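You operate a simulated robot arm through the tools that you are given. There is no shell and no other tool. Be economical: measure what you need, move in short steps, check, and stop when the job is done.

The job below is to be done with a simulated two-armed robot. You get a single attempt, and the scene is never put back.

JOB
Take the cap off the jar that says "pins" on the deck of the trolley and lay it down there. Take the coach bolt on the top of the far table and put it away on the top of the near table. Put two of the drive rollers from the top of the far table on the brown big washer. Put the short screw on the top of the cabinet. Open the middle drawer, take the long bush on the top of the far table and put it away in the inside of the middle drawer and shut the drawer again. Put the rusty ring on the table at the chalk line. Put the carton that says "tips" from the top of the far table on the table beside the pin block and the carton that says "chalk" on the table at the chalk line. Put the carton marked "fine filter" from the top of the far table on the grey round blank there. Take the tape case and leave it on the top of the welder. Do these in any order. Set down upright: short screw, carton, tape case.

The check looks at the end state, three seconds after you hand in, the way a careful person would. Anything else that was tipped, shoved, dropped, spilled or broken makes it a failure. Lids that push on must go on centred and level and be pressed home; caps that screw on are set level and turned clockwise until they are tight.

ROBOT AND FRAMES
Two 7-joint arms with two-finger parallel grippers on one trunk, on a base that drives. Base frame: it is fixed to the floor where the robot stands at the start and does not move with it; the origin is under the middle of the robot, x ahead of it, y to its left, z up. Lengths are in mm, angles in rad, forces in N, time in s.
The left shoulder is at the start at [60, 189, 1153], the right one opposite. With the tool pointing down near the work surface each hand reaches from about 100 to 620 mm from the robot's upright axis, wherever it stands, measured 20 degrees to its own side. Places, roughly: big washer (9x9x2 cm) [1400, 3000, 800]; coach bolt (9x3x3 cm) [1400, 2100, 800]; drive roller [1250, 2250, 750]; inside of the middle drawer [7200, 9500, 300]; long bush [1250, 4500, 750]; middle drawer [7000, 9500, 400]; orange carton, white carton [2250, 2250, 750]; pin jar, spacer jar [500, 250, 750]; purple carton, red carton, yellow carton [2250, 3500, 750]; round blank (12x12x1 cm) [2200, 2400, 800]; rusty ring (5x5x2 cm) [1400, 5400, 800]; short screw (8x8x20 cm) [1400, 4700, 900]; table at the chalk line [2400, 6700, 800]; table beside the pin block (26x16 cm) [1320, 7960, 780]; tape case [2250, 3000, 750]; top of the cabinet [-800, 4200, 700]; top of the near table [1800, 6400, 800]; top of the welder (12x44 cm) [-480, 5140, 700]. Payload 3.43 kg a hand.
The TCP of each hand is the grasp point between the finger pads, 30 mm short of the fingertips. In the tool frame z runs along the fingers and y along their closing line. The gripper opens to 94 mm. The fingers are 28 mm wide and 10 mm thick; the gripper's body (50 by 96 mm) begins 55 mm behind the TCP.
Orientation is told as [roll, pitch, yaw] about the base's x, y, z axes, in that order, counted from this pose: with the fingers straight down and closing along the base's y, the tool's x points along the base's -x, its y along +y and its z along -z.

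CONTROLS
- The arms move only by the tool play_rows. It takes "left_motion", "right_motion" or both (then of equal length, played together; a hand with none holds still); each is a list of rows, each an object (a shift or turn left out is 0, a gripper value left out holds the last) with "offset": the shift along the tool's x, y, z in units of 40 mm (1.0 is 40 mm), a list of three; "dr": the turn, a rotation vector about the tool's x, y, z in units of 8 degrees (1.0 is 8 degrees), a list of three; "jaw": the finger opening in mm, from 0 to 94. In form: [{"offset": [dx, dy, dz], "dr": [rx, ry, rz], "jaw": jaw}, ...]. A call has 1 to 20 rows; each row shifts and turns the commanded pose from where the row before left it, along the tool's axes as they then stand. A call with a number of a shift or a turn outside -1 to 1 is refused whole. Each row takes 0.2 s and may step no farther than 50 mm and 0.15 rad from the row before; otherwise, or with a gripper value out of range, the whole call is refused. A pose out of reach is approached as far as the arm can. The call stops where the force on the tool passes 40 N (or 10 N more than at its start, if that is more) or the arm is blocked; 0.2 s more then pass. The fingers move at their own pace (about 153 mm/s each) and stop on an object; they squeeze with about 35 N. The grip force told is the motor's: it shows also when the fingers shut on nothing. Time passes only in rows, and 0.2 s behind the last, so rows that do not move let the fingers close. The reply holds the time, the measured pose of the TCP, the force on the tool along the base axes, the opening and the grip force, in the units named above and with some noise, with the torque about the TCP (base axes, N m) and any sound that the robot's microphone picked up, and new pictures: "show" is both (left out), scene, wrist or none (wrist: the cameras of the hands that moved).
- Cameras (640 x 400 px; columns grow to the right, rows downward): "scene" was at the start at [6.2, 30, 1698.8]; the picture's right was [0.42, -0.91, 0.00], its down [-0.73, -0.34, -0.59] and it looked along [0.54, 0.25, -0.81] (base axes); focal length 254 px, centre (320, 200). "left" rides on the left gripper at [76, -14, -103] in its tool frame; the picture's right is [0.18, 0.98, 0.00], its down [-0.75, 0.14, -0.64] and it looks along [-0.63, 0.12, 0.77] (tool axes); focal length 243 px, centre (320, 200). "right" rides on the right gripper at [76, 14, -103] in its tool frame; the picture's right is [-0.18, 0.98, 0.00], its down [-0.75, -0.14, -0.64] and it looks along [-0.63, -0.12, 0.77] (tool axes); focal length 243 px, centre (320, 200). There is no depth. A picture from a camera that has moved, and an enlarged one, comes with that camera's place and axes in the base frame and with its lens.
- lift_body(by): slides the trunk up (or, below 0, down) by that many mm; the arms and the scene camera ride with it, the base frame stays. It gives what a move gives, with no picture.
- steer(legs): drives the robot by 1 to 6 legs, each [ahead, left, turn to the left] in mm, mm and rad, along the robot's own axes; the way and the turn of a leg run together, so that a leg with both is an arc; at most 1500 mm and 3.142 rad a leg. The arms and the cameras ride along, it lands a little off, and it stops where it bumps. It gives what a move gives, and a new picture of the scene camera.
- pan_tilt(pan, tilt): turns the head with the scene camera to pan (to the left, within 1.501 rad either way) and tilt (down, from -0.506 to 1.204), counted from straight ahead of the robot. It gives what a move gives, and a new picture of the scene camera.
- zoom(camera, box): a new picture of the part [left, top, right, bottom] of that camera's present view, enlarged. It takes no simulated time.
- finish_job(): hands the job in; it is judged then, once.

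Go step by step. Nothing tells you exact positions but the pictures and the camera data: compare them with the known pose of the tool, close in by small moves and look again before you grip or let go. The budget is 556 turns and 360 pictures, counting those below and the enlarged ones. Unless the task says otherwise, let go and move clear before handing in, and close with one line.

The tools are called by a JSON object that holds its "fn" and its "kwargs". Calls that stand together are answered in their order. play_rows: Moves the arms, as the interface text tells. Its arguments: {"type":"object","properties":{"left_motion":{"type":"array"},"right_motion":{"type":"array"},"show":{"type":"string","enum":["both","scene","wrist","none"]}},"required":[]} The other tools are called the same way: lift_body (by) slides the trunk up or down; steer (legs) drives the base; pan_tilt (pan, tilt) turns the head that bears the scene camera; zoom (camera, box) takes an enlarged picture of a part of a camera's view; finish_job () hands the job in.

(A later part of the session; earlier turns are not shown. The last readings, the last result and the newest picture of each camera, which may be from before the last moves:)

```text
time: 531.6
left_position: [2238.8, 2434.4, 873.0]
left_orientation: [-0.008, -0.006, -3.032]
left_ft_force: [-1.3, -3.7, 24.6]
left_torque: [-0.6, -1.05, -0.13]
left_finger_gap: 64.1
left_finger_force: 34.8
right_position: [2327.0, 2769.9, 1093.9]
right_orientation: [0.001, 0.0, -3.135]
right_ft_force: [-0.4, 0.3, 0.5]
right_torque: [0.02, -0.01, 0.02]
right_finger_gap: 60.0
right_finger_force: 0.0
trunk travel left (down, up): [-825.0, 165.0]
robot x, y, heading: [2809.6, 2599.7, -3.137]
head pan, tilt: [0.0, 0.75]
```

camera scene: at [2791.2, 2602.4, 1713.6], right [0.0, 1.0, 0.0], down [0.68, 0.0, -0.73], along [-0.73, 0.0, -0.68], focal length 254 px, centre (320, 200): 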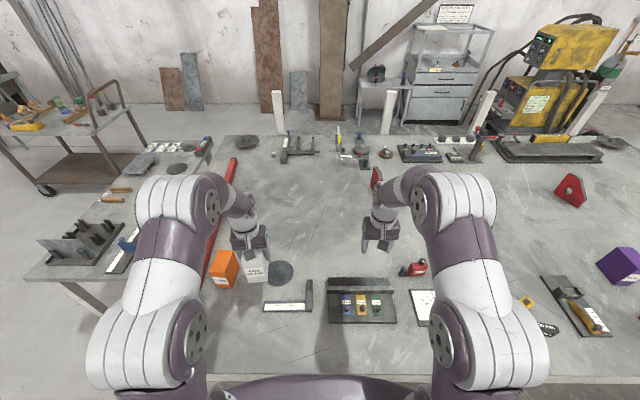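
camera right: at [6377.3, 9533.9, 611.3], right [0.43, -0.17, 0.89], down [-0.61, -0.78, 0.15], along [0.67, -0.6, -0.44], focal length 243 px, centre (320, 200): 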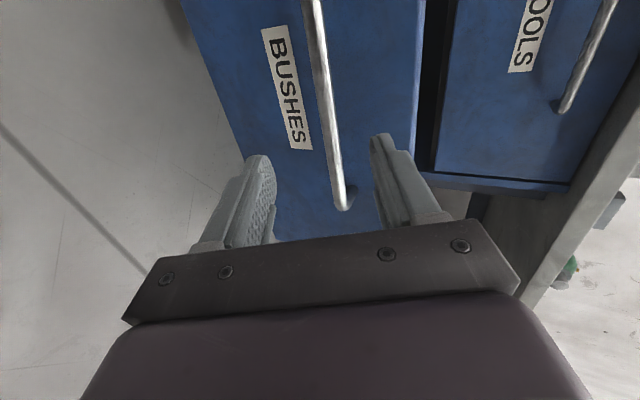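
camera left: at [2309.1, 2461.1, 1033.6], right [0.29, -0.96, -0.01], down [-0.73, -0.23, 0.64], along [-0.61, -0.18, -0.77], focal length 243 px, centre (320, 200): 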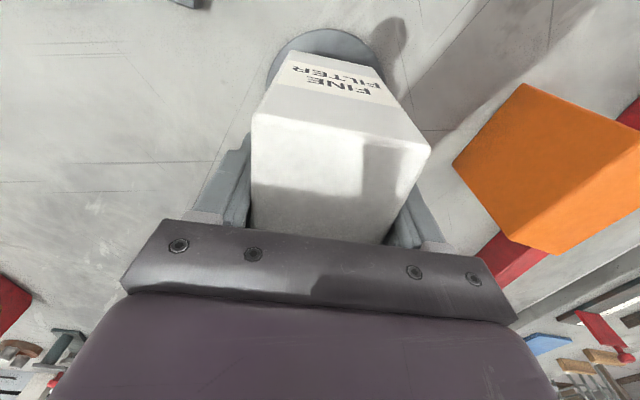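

Contact on the blank. Relax 1–2 mm, release and rise.

{"fn": "play_rows", "kwargs": {"left_motion": [{"offset": [0, 0, -0.05]}, {"jaw": 80}, {"jaw": 92}, {"offset": [0, 0, -0.6]}, {"offset": [0, 0, -1]}, {"offset": [0, 0, -1]}, {"offset": [0, 0, -1]}, {"offset": [0, 0, -1]}, {"offset": [0, 0, -1]}, {"offset": [0.5, 0, -0.6]}], "show": "wrist"}}

{"fn": "zoom", "kwargs": {"camera": "scene", "box": [200, 200, 340, 320]}}

```text
time: 533.8
left_position: [2263.0, 2434.7, 1119.5]
left_orientation: [-0.007, 0.0, -3.033]
left_ft_force: [0.2, 0.4, -0.1]
left_torque: [0.0, 0.03, 0.02]
left_finger_gap: 91.9
left_finger_force: 0.1
left hand out of reach, approached as far as the arm can: row 9
right_position: [2327.0, 2770.5, 1093.7]
right_orientation: [0.0, -0.002, -3.135]
right_ft_force: [0.7, 0.3, 0.4]
right_torque: [-0.01, 0.03, 0.02]
right_finger_gap: 59.9
right_finger_force: 0.0
trunk travel left (down, up): [-825.0, 165.0]
robot x, y, heading: [2812.2, 2601.1, -3.14]
head pan, tilt: [0.0, 0.75]
camera left: at [2337.6, 2458.3, 1220.7], right [0.29, -0.96, -0.01], down [-0.73, -0.23, 0.64], along [-0.61, -0.18, -0.77], focal length 243 px, centre (320, 200)
```

left: 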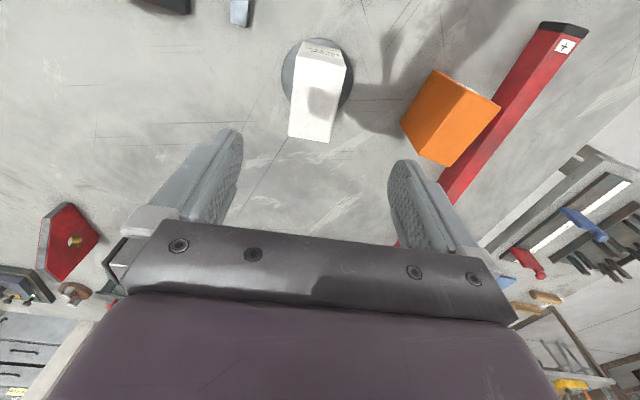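

```text
3.33 times, centred on (270, 260) of scene
camera zoom: at [2792.9, 2602.1, 1713.5], right [0.0, 1.0, 0.0], down [0.68, 0.0, -0.73], along [-0.73, 0.0, -0.68], focal length 845 px, centre (487, 0)
```

zoom: 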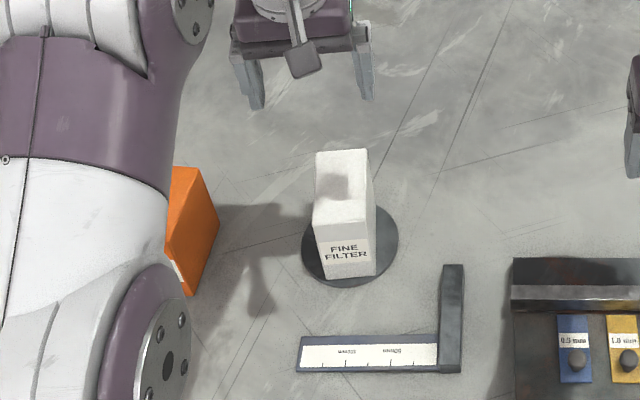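

FINE FILTER stands centred on the blank. Next, inspect the red tape-like case near (2226, 2989).

{"fn": "play_rows", "kwargs": {"left_motion": [{"dr": [0, 0, 0.75]}, {"offset": [1, 0, 0]}, {"offset": [1, 0, 0]}, {"offset": [0.5, 0, 0]}], "show": "none"}}

{"fn": "steer", "kwargs": {"legs": [[0, -580, 0]]}}

{"fn": "zoom", "kwargs": {"camera": "scene", "box": [200, 220, 360, 340]}}

```text
time: 534.8
left_position: [2362.6, 2435.9, 1116.9]
left_orientation: [-0.007, 0.001, -3.135]
left_ft_force: [-0.1, -0.1, 0.9]
left_torque: [0.01, -0.01, 0.0]
left_finger_gap: 92.1
left_finger_force: 0.1
right_position: [2326.0, 2770.2, 1091.9]
right_orientation: [0.001, 0.0, -3.135]
right_ft_force: [-0.1, 0.9, 0.1]
right_torque: [-0.01, 0.0, -0.01]
right_finger_gap: 59.9
right_finger_force: 0.1
trunk travel left (down, up): [-825.0, 165.0]
robot x, y, heading: [2816.7, 2599.1, -3.142]
head pan, tilt: [0.0, 0.75]
```

```text
time: 538.1
left_position: [2360.5, 3021.6, 1118.0]
left_orientation: [-0.008, -0.001, -3.14]
left_ft_force: [0.8, 0.4, 1.2]
left_torque: [0.0, 0.01, -0.04]
left_finger_gap: 92.0
left_finger_force: 0.0
right_position: [2324.5, 3359.0, 1092.1]
right_orientation: [0.0, 0.0, -3.138]
right_ft_force: [0.1, -0.3, 0.2]
right_torque: [0.0, -0.01, -0.01]
right_finger_gap: 60.1
right_finger_force: 0.1
trunk travel left (down, up): [-825.0, 165.0]
robot x, y, heading: [2817.1, 3190.1, 3.145]
head pan, tilt: [0.0, 0.75]
camera scene: at [2789.6, 3187.9, 1713.5], right [0.0, 1.0, 0.0], down [0.68, 0.0, -0.73], along [-0.73, 0.0, -0.68], focal length 254 px, centre (320, 200)
```

scene: 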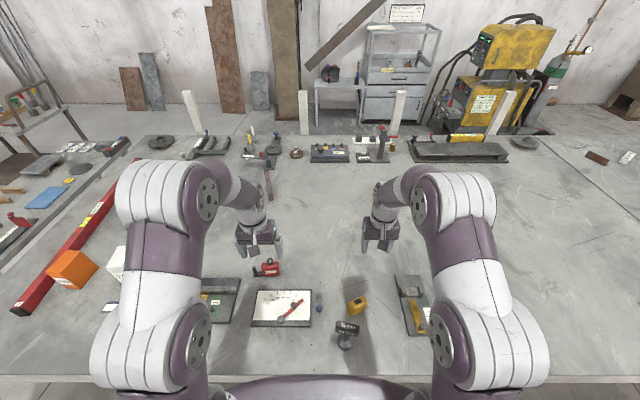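

```text
3.33 times, centred on (280, 280) of scene
camera zoom: at [2789.6, 3187.9, 1713.5], right [0.0, 1.0, 0.0], down [0.68, 0.0, -0.73], along [-0.73, 0.0, -0.68], focal length 845 px, centre (453, -67)
```

zoom: 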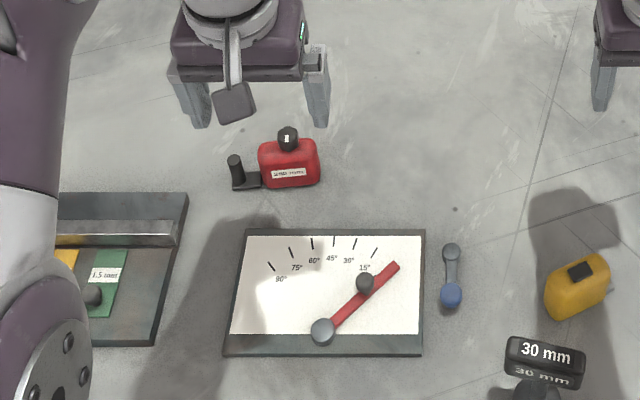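

By position (listed ≈(2250, 3000)) the tape case is the red one. I'll approach it with fingers closing along x (front–back); bring the left hand above with a 90° turn.

{"fn": "steer", "kwargs": {"legs": [[25, 0, 0]]}}

{"fn": "play_rows", "kwargs": {"left_motion": [{"offset": [-0.7, 0.2, 0.5]}, {"offset": [-0.7, 0.2, 0.7]}, {"offset": [-0.7, 0.2, 0.7]}, {"offset": [-0.7, 0, 0.7]}, {"dr": [0, 0, -1]}, {"dr": [0, 0, -1]}, {"dr": [0, 0, -1]}, {"dr": [0, 0, -1]}, {"dr": [0, 0, -1]}, {"dr": [0, 0, -1]}, {"dr": [0, 0, -1]}, {"dr": [0, 0, -1]}, {"dr": [0, 0, -1]}, {"dr": [0, 0, -1]}, {"dr": [0, 0, -1]}], "show": "wrist"}}

```text
time: 539.0
left_position: [2340.8, 3024.1, 1120.3]
left_orientation: [-0.006, -0.003, -3.14]
left_ft_force: [0.0, 0.8, -0.3]
left_torque: [0.0, 0.02, 0.03]
left_finger_gap: 92.2
left_finger_force: 0.1
right_position: [2305.0, 3359.9, 1094.0]
right_orientation: [0.0, -0.004, -3.137]
right_ft_force: [0.8, 0.1, 0.7]
right_torque: [0.01, 0.06, -0.01]
right_finger_gap: 59.7
right_finger_force: 0.1
trunk travel left (down, up): [-825.0, 165.0]
robot x, y, heading: [2789.0, 3190.7, 3.137]
head pan, tilt: [0.0, 0.75]
camera scene: at [2772.2, 3188.8, 1713.7], right [0.0, 1.0, 0.0], down [0.68, 0.0, -0.73], along [-0.73, 0.0, -0.68], focal length 254 px, centre (320, 200)
```

scene: 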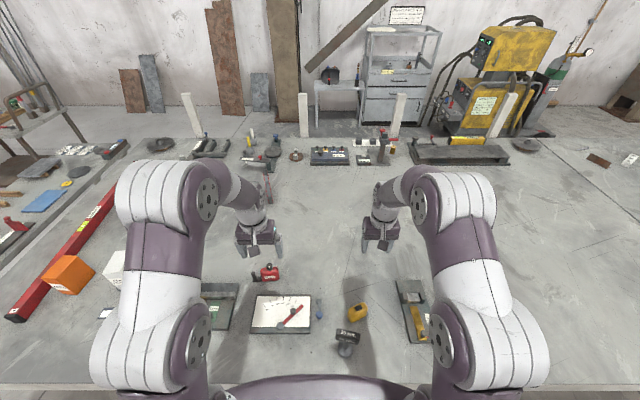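

```text
time: 542.2
left_position: [2224.3, 2999.8, 1013.3]
left_orientation: [0.0, 0.007, -1.602]
left_ft_force: [-0.8, 0.3, -0.9]
left_torque: [-0.01, 0.0, 0.02]
left_finger_gap: 91.9
left_finger_force: 0.0
right_position: [2302.4, 3359.6, 1091.6]
right_orientation: [0.0, -0.001, -3.137]
right_ft_force: [0.3, -0.6, 0.9]
right_torque: [0.02, 0.0, 0.01]
right_finger_gap: 60.1
right_finger_force: 0.1
trunk travel left (down, up): [-825.0, 165.0]
robot x, y, heading: [2789.5, 3190.2, 3.138]
head pan, tilt: [0.0, 0.75]
camera left: at [2212.1, 3078.1, 1117.0], right [0.99, 0.15, 0.0], down [0.12, -0.76, 0.64], along [0.1, -0.63, -0.77], focal length 243 px, centre (320, 200)
```

left: 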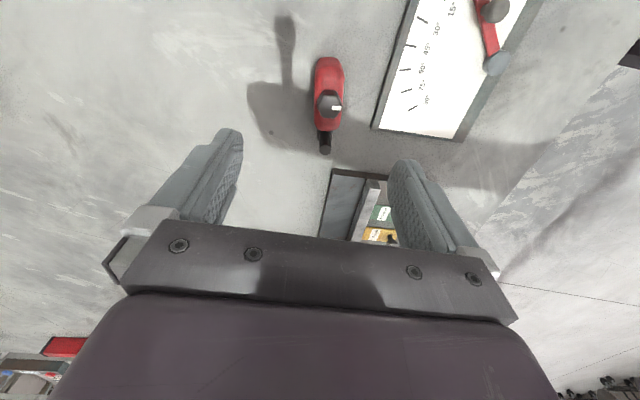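

{"fn": "zoom", "kwargs": {"camera": "left", "box": [270, 40, 390, 170]}}

```text
3.08 times, centred on (330, 105) of left
camera zoom: at [2212.1, 3078.1, 1117.0], right [0.99, 0.15, 0.0], down [0.12, -0.76, 0.64], along [0.1, -0.63, -0.77], focal length 746 px, centre (289, 492)
```

zoom: 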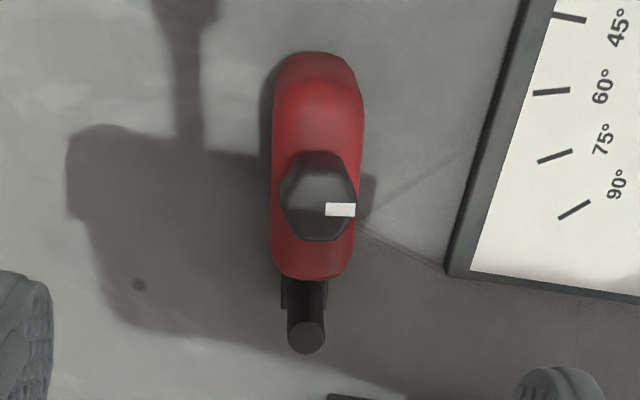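

{"fn": "play_rows", "kwargs": {"left_motion": [{"offset": [-0.12, 0.28, 0.8], "jaw": 75}, {"offset": [0, 0, 0.9]}], "show": "wrist"}}

```text
time: 542.8
left_position: [2232.8, 2995.1, 947.5]
left_orientation: [0.0, 0.006, -1.604]
left_ft_force: [0.4, -0.6, -0.4]
left_torque: [0.0, -0.01, 0.01]
left_finger_gap: 74.8
left_finger_force: 0.1
right_position: [2299.6, 3360.0, 1091.3]
right_orientation: [0.0, 0.001, -3.138]
right_ft_force: [-0.3, 0.1, 0.2]
right_torque: [0.0, 0.01, 0.02]
right_finger_gap: 59.8
right_finger_force: 0.0
trunk travel left (down, up): [-825.0, 165.0]
robot x, y, heading: [2787.0, 3190.0, 3.142]
head pan, tilt: [0.0, 0.75]
camera left: at [2222.0, 3073.1, 1049.9], right [0.99, 0.15, 0.0], down [0.12, -0.76, 0.64], along [0.1, -0.63, -0.77], focal length 243 px, centre (320, 200)
```

left: 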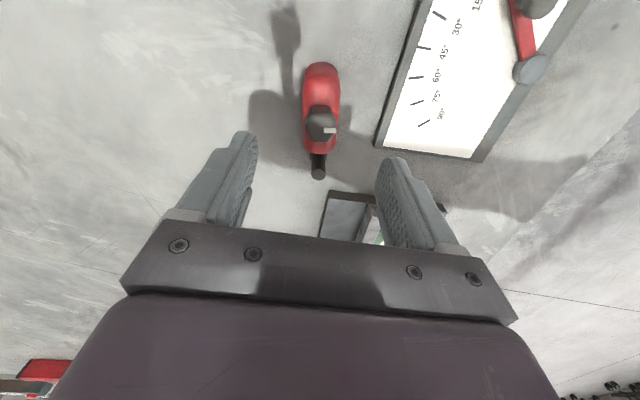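

{"fn": "play_rows", "kwargs": {"left_motion": [{"offset": [0, 0.08, 1]}, {"offset": [0, 0, 1]}, {"offset": [0, 0, 0.6]}], "show": "wrist"}}

```text
time: 543.6
left_position: [2239.1, 2995.5, 841.5]
left_orientation: [-0.001, 0.008, -1.603]
left_ft_force: [0.2, 0.3, 0.2]
left_torque: [0.01, 0.0, -0.01]
left_finger_gap: 75.0
left_finger_force: 0.1
right_position: [2301.0, 3360.1, 1092.4]
right_orientation: [0.001, 0.0, -3.138]
right_ft_force: [-0.4, -0.3, -0.2]
right_torque: [0.0, 0.02, -0.03]
right_finger_gap: 60.2
right_finger_force: 0.1
trunk travel left (down, up): [-825.0, 165.0]
robot x, y, heading: [2787.2, 3189.7, 3.141]
head pan, tilt: [0.0, 0.75]
camera left: at [2227.4, 3073.7, 945.5], right [0.99, 0.15, 0.0], down [0.12, -0.76, 0.64], along [0.1, -0.63, -0.77], focal length 243 px, centre (320, 200)
```

left: 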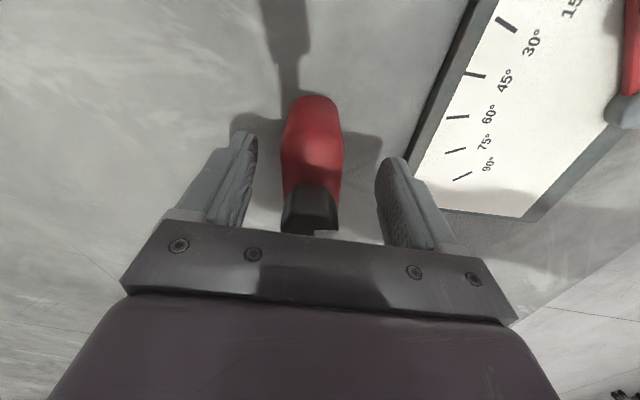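

{"fn": "play_rows", "kwargs": {"left_motion": [{"offset": [0, -0.05, 0.15]}, {"jaw": 15}, {"jaw": 15}, {"jaw": 15}], "show": "wrist"}}

{"fn": "play_rows", "kwargs": {"left_motion": [{"offset": [0, 0, -0.15]}, {"offset": [0, 0, -0.2]}, {}], "show": "both"}}

```text
time: 544.6
left_position: [2237.8, 2996.1, 836.9]
left_orientation: [-0.001, 0.007, -1.604]
left_ft_force: [-1.6, 0.1, 1.9]
left_torque: [0.04, 0.04, 0.01]
left_finger_gap: 36.2
left_finger_force: 34.6
right_position: [2300.2, 3358.3, 1093.0]
right_orientation: [0.0, 0.0, -3.139]
right_ft_force: [0.5, -0.3, -0.5]
right_torque: [-0.02, -0.01, -0.01]
right_finger_gap: 60.0
right_finger_force: 0.0
trunk travel left (down, up): [-825.0, 165.0]
robot x, y, heading: [2788.5, 3189.1, 3.142]
head pan, tilt: [0.0, 0.75]
camera left: at [2225.0, 3074.0, 939.5], right [0.99, 0.15, 0.0], down [0.12, -0.76, 0.64], along [0.1, -0.63, -0.77], focal length 243 px, centre (320, 200)
```

left: 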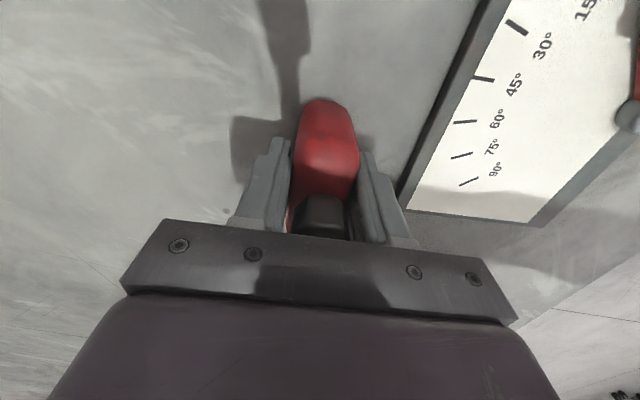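

```text
time: 545.4
left_position: [2236.6, 2995.4, 849.0]
left_orientation: [0.002, 0.005, -1.604]
left_ft_force: [0.2, -0.8, -3.4]
left_torque: [0.07, 0.01, -0.01]
left_finger_gap: 36.2
left_finger_force: 34.7
right_position: [2301.4, 3359.0, 1092.0]
right_orientation: [0.0, -0.002, -3.136]
right_ft_force: [-1.4, -0.3, 0.4]
right_torque: [0.02, -0.02, 0.0]
right_finger_gap: 59.8
right_finger_force: 0.0
trunk travel left (down, up): [-825.0, 165.0]
robot x, y, heading: [2787.3, 3190.4, 3.144]
head pan, tilt: [0.0, 0.75]
camera scene: at [2764.2, 3188.2, 1713.5], right [0.0, 1.0, 0.0], down [0.68, 0.0, -0.73], along [-0.73, 0.0, -0.68], focal length 254 px, centre (320, 200)
camera left: at [2224.7, 3073.7, 952.2], right [0.99, 0.15, 0.0], down [0.12, -0.76, 0.64], along [0.1, -0.63, -0.77], focal length 243 px, centre (320, 200)
```

scene: 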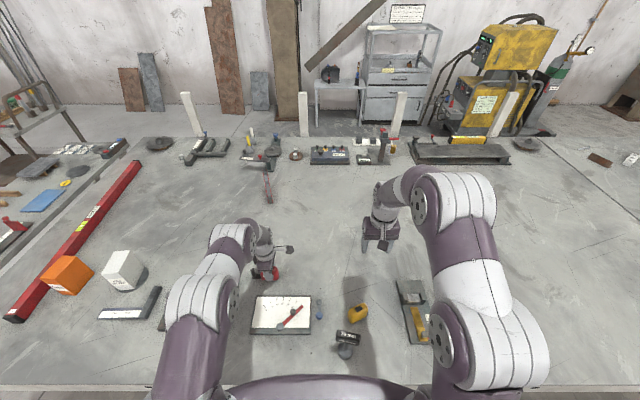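
left: 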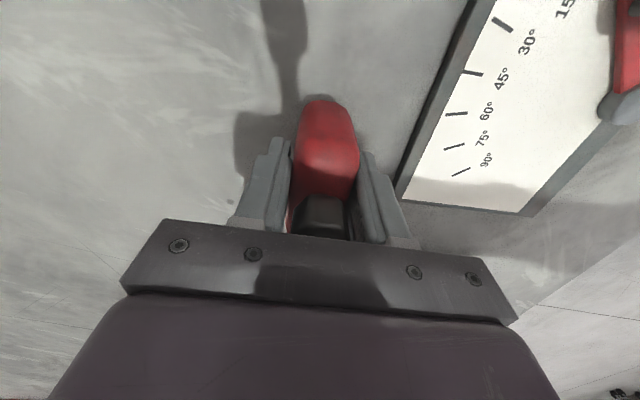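

The red tape case is a free object (≈3.4 N). Lift it to carry height, then go pick TIPS with the right hand.

{"fn": "play_rows", "kwargs": {"left_motion": [{"offset": [0, 0, -1]}, {"offset": [0, 0, -1]}, {"offset": [0, 0, -1]}, {"offset": [0, 0, -1]}, {"offset": [0, 0, -1]}, {"offset": [0, 0, -1]}, {"offset": [0, 0.8, -0.5]}, {"offset": [0, 1, 0]}, {"offset": [0, 1, 0]}, {"offset": [0, 1, 0]}], "show": "wrist"}}

{"fn": "steer", "kwargs": {"legs": [[-80, 0, 0], [0, -385, 0]]}}

```text
time: 547.6
left_position: [2390.5, 2990.2, 1111.3]
left_orientation: [-0.001, 0.007, -1.603]
left_ft_force: [0.8, 0.0, -3.5]
left_torque: [0.01, 0.03, -0.03]
left_finger_gap: 36.0
left_finger_force: 35.4
right_position: [2303.6, 3358.5, 1093.4]
right_orientation: [-0.001, -0.002, -3.139]
right_ft_force: [0.1, 0.8, -0.1]
right_torque: [-0.01, 0.01, -0.05]
right_finger_gap: 60.0
right_finger_force: 0.0
trunk travel left (down, up): [-825.0, 165.0]
robot x, y, heading: [2790.5, 3187.7, 3.14]
head pan, tilt: [0.0, 0.75]
camera left: at [2377.9, 3067.4, 1213.8], right [0.99, 0.15, 0.0], down [0.12, -0.76, 0.64], along [0.1, -0.63, -0.77], focal length 243 px, centre (320, 200)
```

left: 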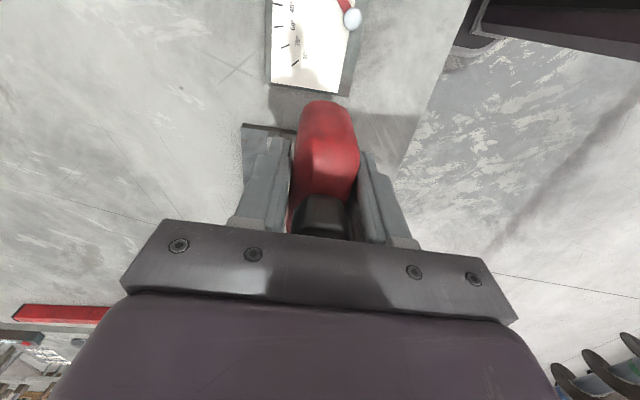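

```text
time: 550.6
left_position: [2468.4, 3368.7, 1110.8]
left_orientation: [-0.001, 0.007, -1.603]
left_ft_force: [-0.3, 0.2, -2.8]
left_torque: [0.04, -0.02, 0.02]
left_finger_gap: 36.3
left_finger_force: 35.5
right_position: [2381.5, 3738.2, 1091.3]
right_orientation: [-0.001, 0.0, -3.137]
right_ft_force: [0.2, 0.0, -0.5]
right_torque: [0.01, 0.0, 0.0]
right_finger_gap: 60.2
right_finger_force: 0.1
trunk travel left (down, up): [-825.0, 165.0]
robot x, y, heading: [2873.2, 3570.6, -3.135]
head pan, tilt: [0.0, 0.75]
camera scene: at [2845.7, 3567.3, 1713.5], right [0.0, 1.0, 0.0], down [0.68, 0.0, -0.73], along [-0.73, 0.0, -0.68], focal length 254 px, centre (320, 200)
```

scene: 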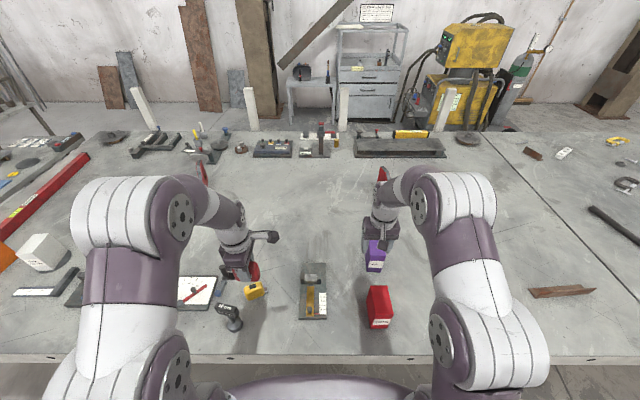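

{"fn": "play_rows", "kwargs": {"right_motion": [{"offset": [0.92, -0.42, 0], "jaw": 92}, {"offset": [0.92, -0.42, 0.6]}, {"offset": [0, 0, 1]}, {"offset": [0, 0, 1]}], "show": "wrist"}}

```text
time: 551.6
left_position: [2468.0, 3369.2, 1110.1]
left_orientation: [0.002, 0.007, -1.604]
left_ft_force: [0.2, 0.7, -3.4]
left_torque: [0.01, 0.0, 0.01]
left_finger_gap: 36.0
left_finger_force: 35.4
right_position: [2453.9, 3773.9, 988.9]
right_orientation: [0.0, 0.0, -3.138]
right_ft_force: [0.1, 1.0, 0.4]
right_torque: [0.01, 0.05, 0.0]
right_finger_gap: 91.9
right_finger_force: 0.0
trunk travel left (down, up): [-825.0, 165.0]
robot x, y, heading: [2866.9, 3567.0, -3.138]
head pan, tilt: [0.0, 0.75]
camera right: at [2530.0, 3760.3, 1089.4], right [-0.18, -0.98, 0.0], down [-0.75, 0.14, 0.64], along [-0.63, 0.12, -0.77], focal length 243 px, centre (320, 200)
```

right: 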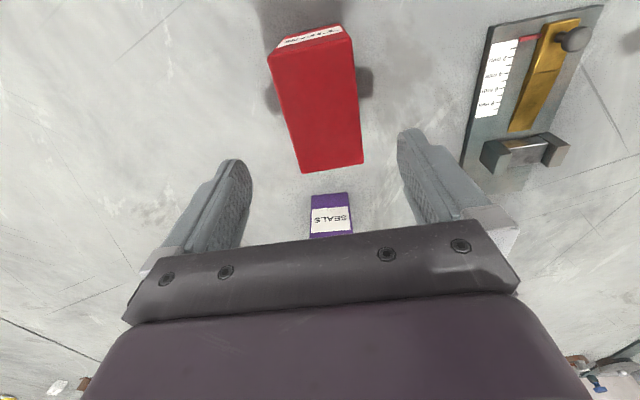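

{"fn": "play_rows", "kwargs": {"right_motion": [{"offset": [0.05, 0.05, 1]}, {"offset": [0, 0, 1]}, {"offset": [0, 0, 1.0]}, {"jaw": 45}, {"jaw": 45}, {"jaw": 45}, {"offset": [0, 0, -0.5]}, {"offset": [0, 0, -1]}, {"offset": [0, 0, -1]}, {"offset": [0, 0, -1]}, {"offset": [0, 0, -1]}, {"offset": [0, 0, -1]}, {"offset": [0, 0, -0.9]}], "show": "wrist"}}

```text
time: 554.4
left_position: [2470.0, 3369.6, 1110.6]
left_orientation: [-0.001, 0.008, -1.604]
left_ft_force: [0.4, 0.6, -2.8]
left_torque: [0.03, -0.01, 0.0]
left_finger_gap: 36.5
left_finger_force: 35.2
right_position: [2456.3, 3768.6, 1124.9]
right_orientation: [0.0, 0.001, -3.136]
right_ft_force: [0.3, 0.5, -1.4]
right_torque: [0.02, 0.01, -0.02]
right_finger_gap: 64.6
right_finger_force: 35.0
trunk travel left (down, up): [-825.0, 165.0]
robot x, y, heading: [2870.0, 3570.9, -3.143]
head pan, tilt: [0.0, 0.75]
camera right: at [2533.0, 3754.0, 1226.2], right [-0.18, -0.98, 0.0], down [-0.76, 0.14, 0.64], along [-0.63, 0.12, -0.77], focal length 243 px, centre (320, 200)
```

right: 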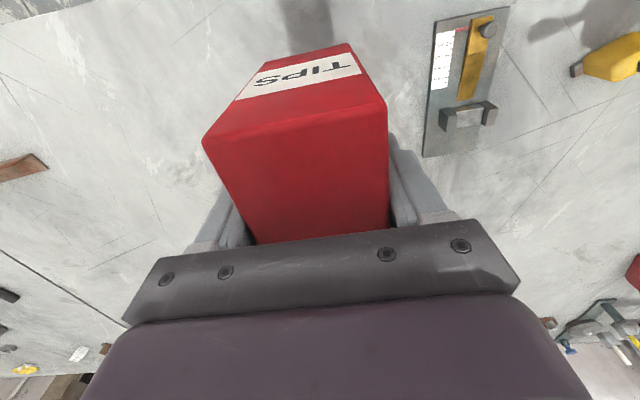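

TIPS held. Drive back up and around the +y end to the -x side with both items.

{"fn": "steer", "kwargs": {"legs": [[25, -1400, 0], [0, -1400, 0], [0, -1400, 0], [0, -1050, 0]]}}

{"fn": "steer", "kwargs": {"legs": [[1200, 0, 0], [1180, 0, 0], [0, 0, 1.57], [0, 0, 1.57]]}}

```text
time: 579.5
left_position: [2238.5, 8589.8, 1111.3]
left_orientation: [0.0, 0.009, -1.566]
left_ft_force: [0.7, 0.2, -2.9]
left_torque: [0.02, 0.01, 0.01]
left_finger_gap: 36.2
left_finger_force: 35.4
right_position: [2210.2, 8987.5, 1123.8]
right_orientation: [0.001, 0.0, -3.098]
right_ft_force: [0.9, -0.4, -2.7]
right_torque: [0.0, -0.01, -0.01]
right_finger_gap: 64.0
right_finger_force: 34.9
trunk travel left (down, up): [-825.0, 165.0]
robot x, y, heading: [2632.8, 8802.8, -3.103]
head pan, tilt: [0.0, 0.75]
camera scene: at [2607.2, 8802.3, 1713.5], right [-0.04, 1.0, 0.0], down [0.68, 0.03, -0.73], along [-0.73, -0.03, -0.68], focal length 254 px, centre (320, 200)
```

scene: 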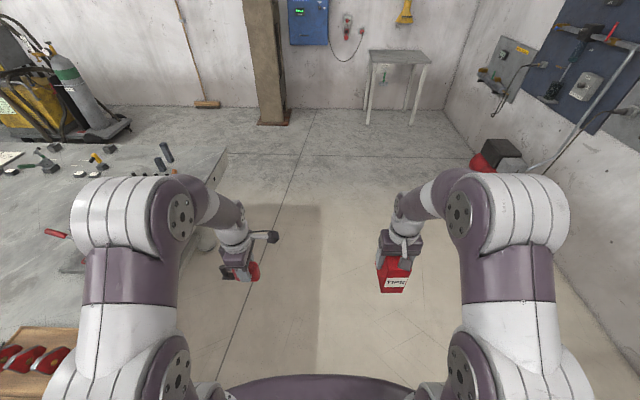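

```text
time: 598.8
left_position: [656.3, 8920.1, 1110.2]
left_orientation: [0.0, 0.006, 1.572]
left_ft_force: [0.6, 0.3, -3.4]
left_torque: [-0.05, -0.01, -0.02]
left_finger_gap: 36.4
left_finger_force: 34.8
right_position: [683.1, 8521.8, 1123.9]
right_orientation: [0.0, -0.002, 0.039]
right_ft_force: [0.2, 0.0, -1.7]
right_torque: [0.0, -0.01, -0.01]
right_finger_gap: 63.9
right_finger_force: 35.4
trunk travel left (down, up): [-825.0, 165.0]
robot x, y, heading: [264.3, 8705.2, 0.032]
head pan, tilt: [0.0, 0.75]
camera scene: at [285.1, 8706.4, 1713.5], right [0.03, -1.0, 0.0], down [-0.68, -0.02, -0.73], along [0.73, 0.03, -0.68], focal length 254 px, centre (320, 200)
```

scene: 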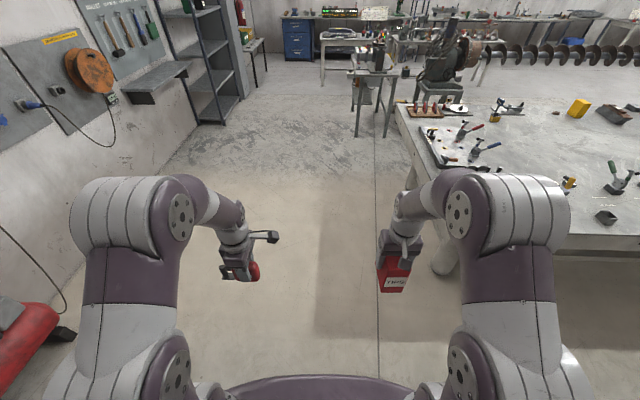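

{"fn": "steer", "kwargs": {"legs": [[300, -600, -0.032]]}}

{"fn": "zoom", "kwargs": {"camera": "scene", "box": [180, 110, 500, 310]}}

```text
time: 602.5
left_position: [977.7, 8318.3, 1109.6]
left_orientation: [-0.002, 0.007, 1.548]
left_ft_force: [0.2, -0.2, -3.1]
left_torque: [-0.01, -0.01, -0.01]
left_finger_gap: 36.2
left_finger_force: 34.2
right_position: [993.4, 7919.3, 1123.6]
right_orientation: [-0.002, -0.001, 0.013]
right_ft_force: [-0.3, 0.4, -3.1]
right_torque: [0.01, 0.01, 0.01]
right_finger_gap: 64.2
right_finger_force: 35.0
trunk travel left (down, up): [-825.0, 165.0]
robot x, y, heading: [582.6, 8116.4, 0.01]
head pan, tilt: [0.0, 0.75]
camera scene: at [601.0, 8114.7, 1713.5], right [0.01, -1.0, 0.0], down [-0.68, -0.01, -0.73], along [0.73, 0.01, -0.68], focal length 254 px, centre (320, 200)
```

scene: 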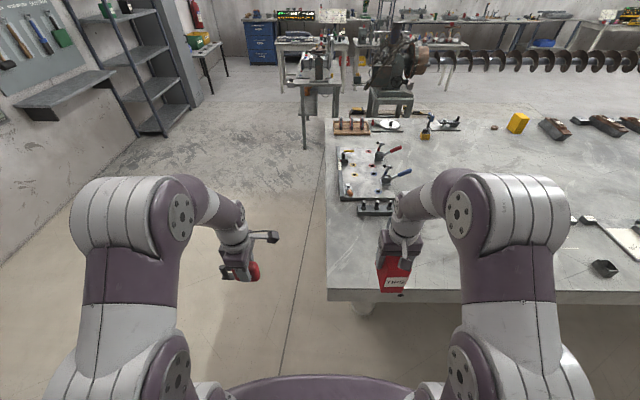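

```text
2.00 times, centred on (340, 210) of scene
camera zoom: at [601.0, 8114.7, 1713.5], right [0.01, -1.0, 0.0], down [-0.68, -0.01, -0.73], along [0.73, 0.01, -0.68], focal length 507 px, centre (280, 180)
```

zoom: 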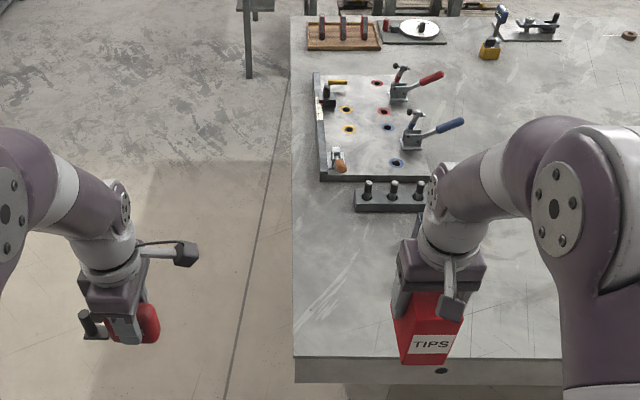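

The region beside the pin strip at about (1320, 7960) is free. Drive ahead and place TIPS there.

{"fn": "steer", "kwargs": {"legs": [[180, 0, -0.01]]}}

{"fn": "play_rows", "kwargs": {"right_motion": [{"offset": [-0.75, 0.2, 0]}, {"offset": [-0.75, 0.2, 0]}, {"offset": [-0.75, 0.2, 0.3]}, {"offset": [-0.75, 0.2, 0.6]}, {"offset": [-0.75, 0.2, 0.6]}, {"offset": [0, 0, 1]}, {"offset": [0, 0, 1]}, {"offset": [0, 0, 1]}], "show": "both"}}

```text
time: 604.1
left_position: [1164.7, 8313.3, 1110.5]
left_orientation: [0.001, 0.007, 1.537]
left_ft_force: [-1.4, 1.7, -5.0]
left_torque: [0.01, -0.03, 0.03]
left_finger_gap: 36.1
left_finger_force: 35.0
right_position: [1175.7, 7916.1, 1124.7]
right_orientation: [0.0, 0.0, 0.001]
right_ft_force: [-0.1, 0.0, -2.6]
right_torque: [0.0, -0.02, 0.02]
right_finger_gap: 64.2
right_finger_force: 34.9
trunk travel left (down, up): [-825.0, 165.0]
robot x, y, heading: [763.2, 8117.7, -0.006]
head pan, tilt: [0.0, 0.75]
camera scene: at [785.4, 8114.5, 1713.6], right [0.0, -1.0, 0.0], down [-0.68, 0.0, -0.73], along [0.73, 0.0, -0.68], focal length 254 px, centre (320, 200)
```

scene: 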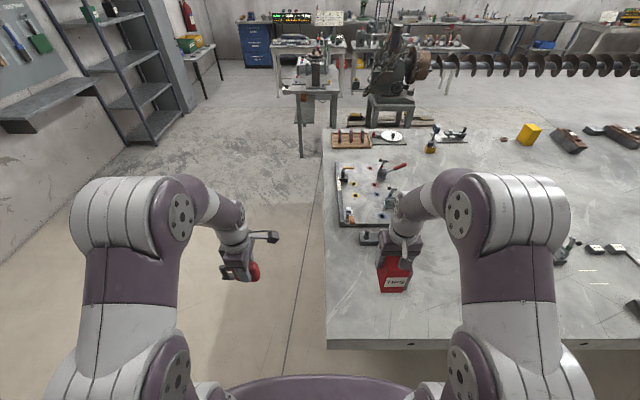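

```text
time: 605.9
left_position: [1168.1, 8314.3, 1110.2]
left_orientation: [0.003, 0.006, 1.535]
left_ft_force: [0.1, 0.4, -3.0]
left_torque: [0.0, 0.05, -0.01]
left_finger_gap: 36.1
left_finger_force: 34.9
right_position: [1328.5, 7953.3, 941.5]
right_orientation: [0.0, -0.001, 0.002]
right_ft_force: [0.7, 0.3, -3.6]
right_torque: [0.01, 0.03, 0.0]
right_finger_gap: 64.1
right_finger_force: 35.4
trunk travel left (down, up): [-825.0, 165.0]
robot x, y, heading: [764.8, 8112.9, -0.0]
head pan, tilt: [0.0, 0.75]
camera scene: at [789.8, 8114.1, 1713.5], right [0.0, -1.0, 0.0], down [-0.68, 0.0, -0.73], along [0.73, 0.0, -0.68], focal length 254 px, centre (320, 200)
camera right: at [1252.9, 7966.8, 1043.6], right [0.18, 0.98, 0.0], down [0.75, -0.14, 0.64], along [0.63, -0.12, -0.77], focal length 243 px, centre (320, 200)
```

scene: 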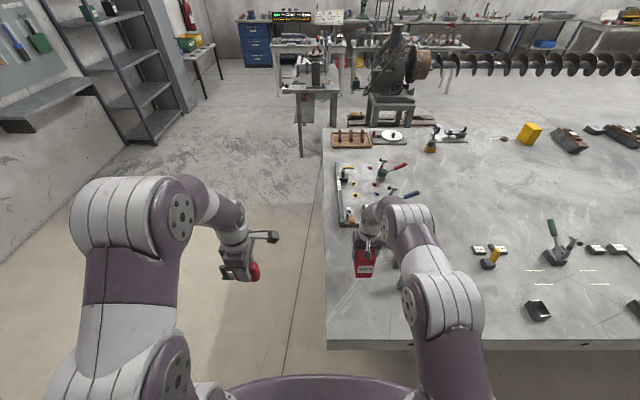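
right: 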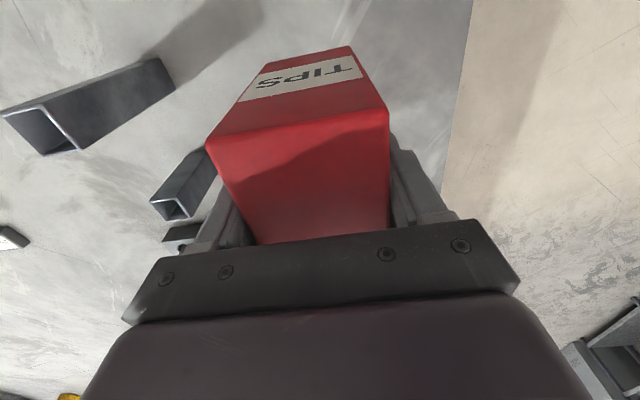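

{"fn": "play_rows", "kwargs": {"right_motion": [{"offset": [0.15, 0.1, 1]}, {"offset": [0, 0, 0.6]}, {"offset": [0, 0, 0.12]}, {"offset": [0, 0, 0.08]}, {"offset": [0, 0, 0.05]}, {}], "show": "none"}}

```text
time: 607.3
left_position: [1167.0, 8314.8, 1109.7]
left_orientation: [0.0, 0.009, 1.536]
left_ft_force: [0.5, -0.3, -3.7]
left_torque: [-0.03, -0.01, -0.01]
left_finger_gap: 36.2
left_finger_force: 34.9
right_position: [1321.5, 7957.6, 869.7]
right_orientation: [-0.001, 0.0, 0.0]
right_ft_force: [-0.3, 0.6, -1.9]
right_torque: [0.01, -0.01, 0.02]
right_finger_gap: 64.1
right_finger_force: 34.9
trunk travel left (down, up): [-825.0, 165.0]
robot x, y, heading: [760.6, 8115.4, 0.003]
head pan, tilt: [0.0, 0.75]
```

{"fn": "play_rows", "kwargs": {"right_motion": [{"offset": [0, 0, 0.06]}, {"offset": [0, 0, 0.05]}, {"offset": [0, 0, 0.04]}, {}], "show": "none"}}

```text
time: 608.3
left_position: [1164.9, 8315.2, 1111.6]
left_orientation: [-0.001, 0.007, 1.538]
left_ft_force: [0.7, 0.1, -2.7]
left_torque: [-0.02, -0.04, 0.01]
left_finger_gap: 36.1
left_finger_force: 34.7
right_position: [1321.8, 7957.7, 868.1]
right_orientation: [-0.001, -0.006, 0.002]
right_ft_force: [3.9, -3.5, 26.8]
right_torque: [-0.03, 1.0, 0.06]
right_finger_gap: 64.4
right_finger_force: 35.1
trunk travel left (down, up): [-825.0, 165.0]
robot x, y, heading: [766.1, 8119.4, -0.006]
head pan, tilt: [0.0, 0.75]
```

Contact. Relax, release and rise straight up.

{"fn": "play_rows", "kwargs": {"right_motion": [{"offset": [0, 0, -0.06]}, {"jaw": 80}, {"jaw": 92}, {"offset": [0, 0, -0.6]}, {"offset": [0, 0, -1]}, {"offset": [0, 0, -1]}, {"offset": [0, 0, -1]}, {"offset": [0, 0, -1]}, {"offset": [0, 0, -1]}, {"offset": [0.5, 0, -0.8]}, {"offset": [1, 0, 0]}, {"offset": [1, 0, 0]}, {"offset": [1, 0, 0]}], "show": "wrist"}}

```text
time: 611.1
left_position: [1166.2, 8314.2, 1110.2]
left_orientation: [0.001, 0.007, 1.536]
left_ft_force: [-1.4, 0.0, -3.5]
left_torque: [-0.02, -0.03, -0.01]
left_finger_gap: 36.2
left_finger_force: 34.8
right_position: [1179.3, 7961.4, 1125.2]
right_orientation: [0.0, 0.002, 0.001]
right_ft_force: [0.7, -0.1, 0.4]
right_torque: [0.02, 0.01, 0.0]
right_finger_gap: 91.9
right_finger_force: 0.1
trunk travel left (down, up): [-825.0, 165.0]
robot x, y, heading: [765.0, 8113.8, -0.001]
head pan, tilt: [0.0, 0.75]
camera right: at [1103.7, 7975.0, 1226.0], right [0.18, 0.98, 0.0], down [0.75, -0.14, 0.64], along [0.63, -0.12, -0.77], focal length 243 px, centre (320, 200)
```

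right: 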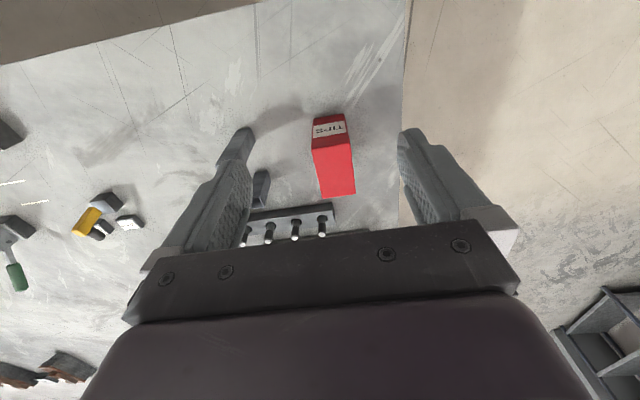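

TIPS stands beside the pin block. Now to the welder with the tape case: drive back along the aisle, face -y and look.

{"fn": "steer", "kwargs": {"legs": [[-380, 0, 0], [0, -1300, 0], [0, 0, -1.57]]}}

{"fn": "pan_tilt", "kwargs": {"pan": -0.4, "tilt": 0.5}}

```text
time: 623.5
left_position: [577.1, 6392.0, 1109.5]
left_orientation: [0.001, 0.008, -0.02]
left_ft_force: [-0.4, 0.2, -3.0]
left_torque: [-0.03, 0.03, 0.02]
left_finger_gap: 36.2
left_finger_force: 35.4
right_position: [225.1, 6370.4, 1124.2]
right_orientation: [0.0, -0.001, -1.555]
right_ft_force: [-0.1, 0.1, 0.3]
right_torque: [0.0, 0.0, -0.02]
right_finger_gap: 91.9
right_finger_force: 0.0
trunk travel left (down, up): [-825.0, 165.0]
robot x, y, heading: [370.9, 6786.8, -1.558]
head pan, tilt: [0.0, 0.75]
camera scene: at [373.0, 6766.2, 1713.5], right [-1.0, -0.01, 0.0], down [-0.01, 0.68, -0.73], along [0.01, -0.73, -0.68], focal length 254 px, centre (320, 200)
```

scene: 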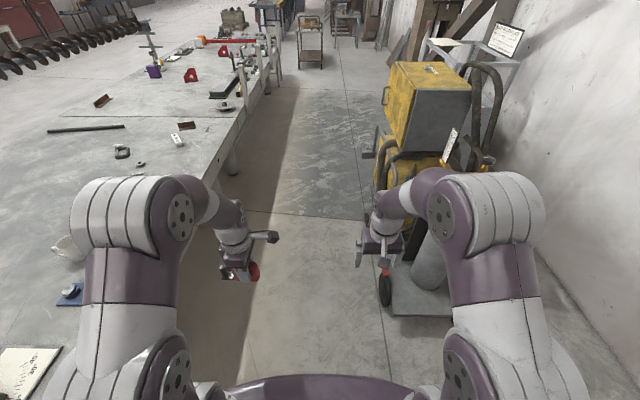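

```text
time: 624.3
left_position: [577.5, 6390.9, 1110.2]
left_orientation: [-0.002, 0.007, -0.02]
left_ft_force: [0.1, 0.6, -2.7]
left_torque: [0.0, 0.04, 0.0]
left_finger_gap: 36.2
left_finger_force: 35.0
right_position: [224.6, 6370.5, 1124.2]
right_orientation: [0.001, 0.001, -1.553]
right_ft_force: [0.0, 0.1, -0.2]
right_torque: [0.0, 0.05, -0.01]
right_finger_gap: 91.9
right_finger_force: 0.0
trunk travel left (down, up): [-825.0, 165.0]
robot x, y, heading: [377.0, 6791.1, -1.557]
head pan, tilt: [-0.4, 0.499]
camera scene: at [337.6, 6764.7, 1735.4], right [-0.93, 0.38, 0.0], down [0.18, 0.44, -0.88], along [-0.33, -0.81, -0.48], focal length 254 px, centre (320, 200)
```

scene: 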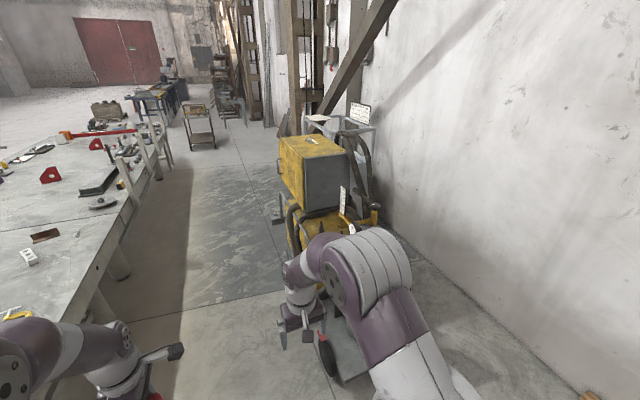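

{"fn": "steer", "kwargs": {"legs": [[0, 240, 0], [1300, 0, 0], [500, 0, 0], [0, 0, -1.585]]}}

{"fn": "pan_tilt", "kwargs": {"pan": 0.0, "tilt": 0.75}}

```text
time: 638.6
left_position: [271.0, 4763.6, 1110.3]
left_orientation: [0.0, 0.009, -1.556]
left_ft_force: [-0.5, 0.4, -2.8]
left_torque: [0.03, 0.0, 0.01]
left_finger_gap: 36.3
left_finger_force: 35.0
right_position: [237.4, 5116.8, 1124.3]
right_orientation: [0.0, -0.001, -3.09]
right_ft_force: [-0.6, 0.7, 1.7]
right_torque: [0.02, 0.02, -0.03]
right_finger_gap: 92.0
right_finger_force: 0.2
trunk travel left (down, up): [-825.0, 165.0]
robot x, y, heading: [664.0, 4982.2, -3.099]
head pan, tilt: [-0.4, 0.499]
camera scene: at [635.6, 5015.8, 1735.5], right [0.34, 0.94, 0.0], down [0.45, -0.16, -0.88], along [-0.82, 0.3, -0.48], focal length 254 px, centre (320, 200)
```

scene: 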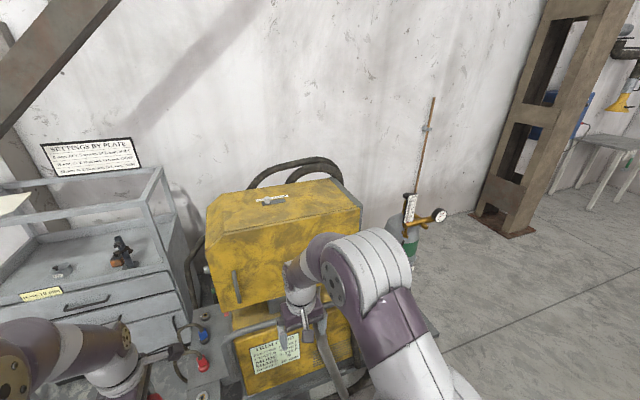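

```text
time: 639.5
left_position: [270.7, 4764.8, 1110.5]
left_orientation: [0.0, 0.007, -1.555]
left_ft_force: [-0.5, -0.1, -3.7]
left_torque: [0.02, -0.02, -0.01]
left_finger_gap: 36.3
left_finger_force: 35.3
right_position: [237.6, 5115.3, 1123.4]
right_orientation: [0.0, -0.001, -3.088]
right_ft_force: [0.8, 0.4, -0.1]
right_torque: [0.01, 0.01, 0.03]
right_finger_gap: 92.2
right_finger_force: 0.0
trunk travel left (down, up): [-825.0, 165.0]
robot x, y, heading: [664.4, 4982.1, -3.095]
head pan, tilt: [0.0, 0.75]
camera scene: at [638.2, 4980.7, 1713.5], right [-0.05, 1.0, 0.0], down [0.68, 0.03, -0.73], along [-0.73, -0.03, -0.68], focal length 254 px, centre (320, 200)
```

scene: 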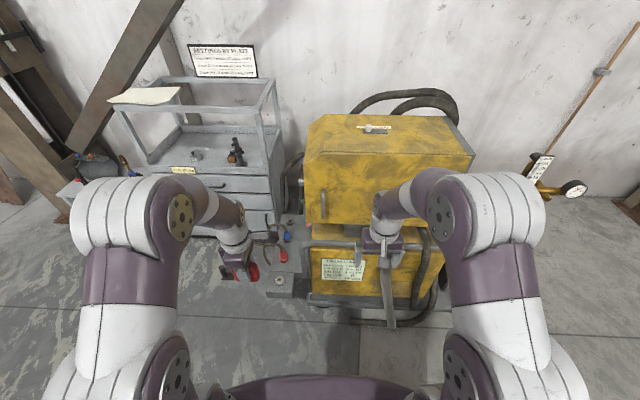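

{"fn": "zoom", "kwargs": {"camera": "scene", "box": [230, 100, 490, 310]}}

```text
1.90 times, centred on (360, 205) of scene
camera zoom: at [638.2, 4980.7, 1713.5], right [-0.05, 1.0, 0.0], down [0.68, 0.03, -0.73], along [-0.73, -0.03, -0.68], focal length 483 px, centre (244, 190)
```

zoom: 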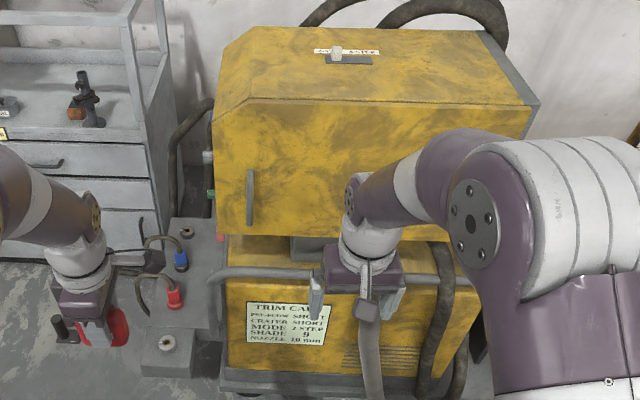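

The welder's free top strip isn't clear from here. Shift to the cabinet side and look at the welder from the -y side with the head turned.

{"fn": "steer", "kwargs": {"legs": [[0, 560, -0.045], [500, 0, 0]]}}

{"fn": "pan_tilt", "kwargs": {"pan": -1.1, "tilt": 0.75}}

```text
time: 645.2
left_position: [-217.6, 4209.7, 1110.3]
left_orientation: [0.0, 0.007, -1.584]
left_ft_force: [-0.7, -0.1, -2.6]
left_torque: [0.02, 0.02, 0.03]
left_finger_gap: 36.3
left_finger_force: 34.8
right_position: [-241.6, 4563.2, 1124.4]
right_orientation: [0.002, -0.001, -3.118]
right_ft_force: [0.7, 0.9, -0.4]
right_torque: [0.01, 0.03, -0.01]
right_finger_gap: 92.0
right_finger_force: 0.0
trunk travel left (down, up): [-825.0, 165.0]
robot x, y, heading: [177.8, 4420.4, -3.122]
head pan, tilt: [0.0, 0.75]
camera scene: at [155.6, 4416.7, 1713.5], right [-0.02, 1.0, 0.0], down [0.68, 0.01, -0.73], along [-0.73, -0.01, -0.68], focal length 254 px, centre (320, 200)
```

scene: 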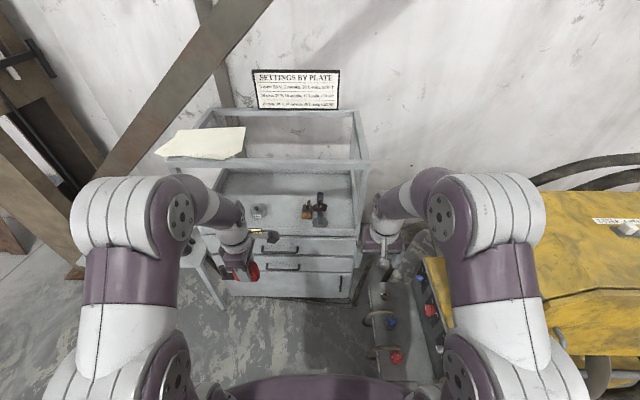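

```text
time: 646.6
left_position: [-218.7, 4210.4, 1110.1]
left_orientation: [0.0, 0.006, -1.583]
left_ft_force: [0.1, -0.5, -3.6]
left_torque: [0.0, 0.01, -0.01]
left_finger_gap: 35.8
left_finger_force: 35.5
right_position: [-241.7, 4563.9, 1124.6]
right_orientation: [0.0, 0.004, -3.12]
right_ft_force: [0.1, -0.1, 0.1]
right_torque: [-0.04, -0.03, 0.01]
right_finger_gap: 92.0
right_finger_force: 0.0
trunk travel left (down, up): [-825.0, 165.0]
robot x, y, heading: [180.6, 4417.2, -3.124]
head pan, tilt: [-1.1, 0.75]
camera scene: at [198.3, 4491.3, 1713.5], right [0.88, 0.47, 0.0], down [0.32, -0.6, -0.73], along [-0.34, 0.64, -0.68], focal length 254 px, centre (320, 200)
```

scene: 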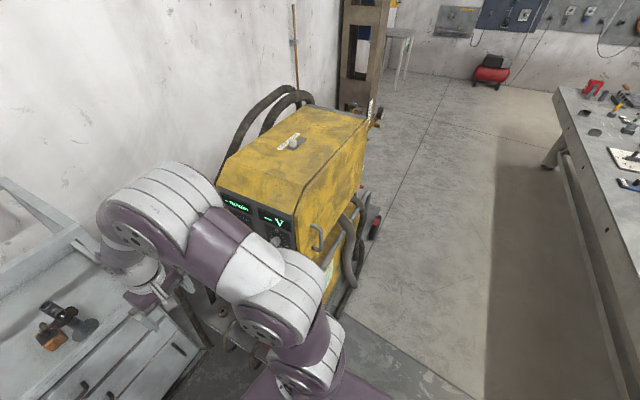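

The arm blocks the head's view; use the right wrist camera instead: turn the right hand so its camera looks toward +y at the welder front.

{"fn": "play_rows", "kwargs": {"right_motion": [{"dr": [0, 0, 1]}, {"dr": [0, 0, 1]}, {"dr": [0, 0, 1]}, {"dr": [0, 0, 1]}, {"dr": [0, 0, 1]}, {"dr": [0, 0, 1]}, {"dr": [0, 0, 1]}, {"dr": [0, 0, 1]}, {"dr": [0, 0, 1]}, {"dr": [0, 0, 1]}, {"dr": [0, 0, 1]}], "show": "wrist"}}

```text
time: 649.0
left_position: [-218.5, 4211.4, 1110.5]
left_orientation: [0.001, 0.007, -1.582]
left_ft_force: [-0.7, 0.4, -2.9]
left_torque: [0.02, 0.03, 0.0]
left_finger_gap: 36.2
left_finger_force: 34.8
right_position: [-241.9, 4564.2, 1123.4]
right_orientation: [-0.001, 0.0, 1.627]
right_ft_force: [0.4, 0.8, 0.3]
right_torque: [0.02, 0.0, -0.02]
right_finger_gap: 91.9
right_finger_force: 0.1
trunk travel left (down, up): [-825.0, 165.0]
robot x, y, heading: [180.2, 4418.4, -3.119]
head pan, tilt: [-1.1, 0.75]
camera right: at [-251.8, 4486.8, 1225.0], right [-0.99, 0.13, 0.0], down [0.1, 0.76, 0.64], along [0.08, 0.64, -0.77], focal length 243 px, centre (320, 200)
```

right: 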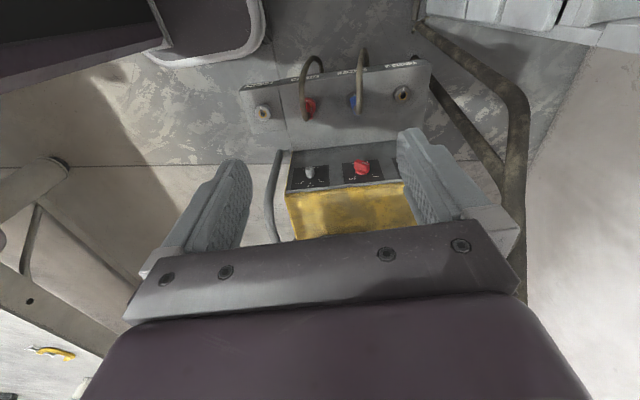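

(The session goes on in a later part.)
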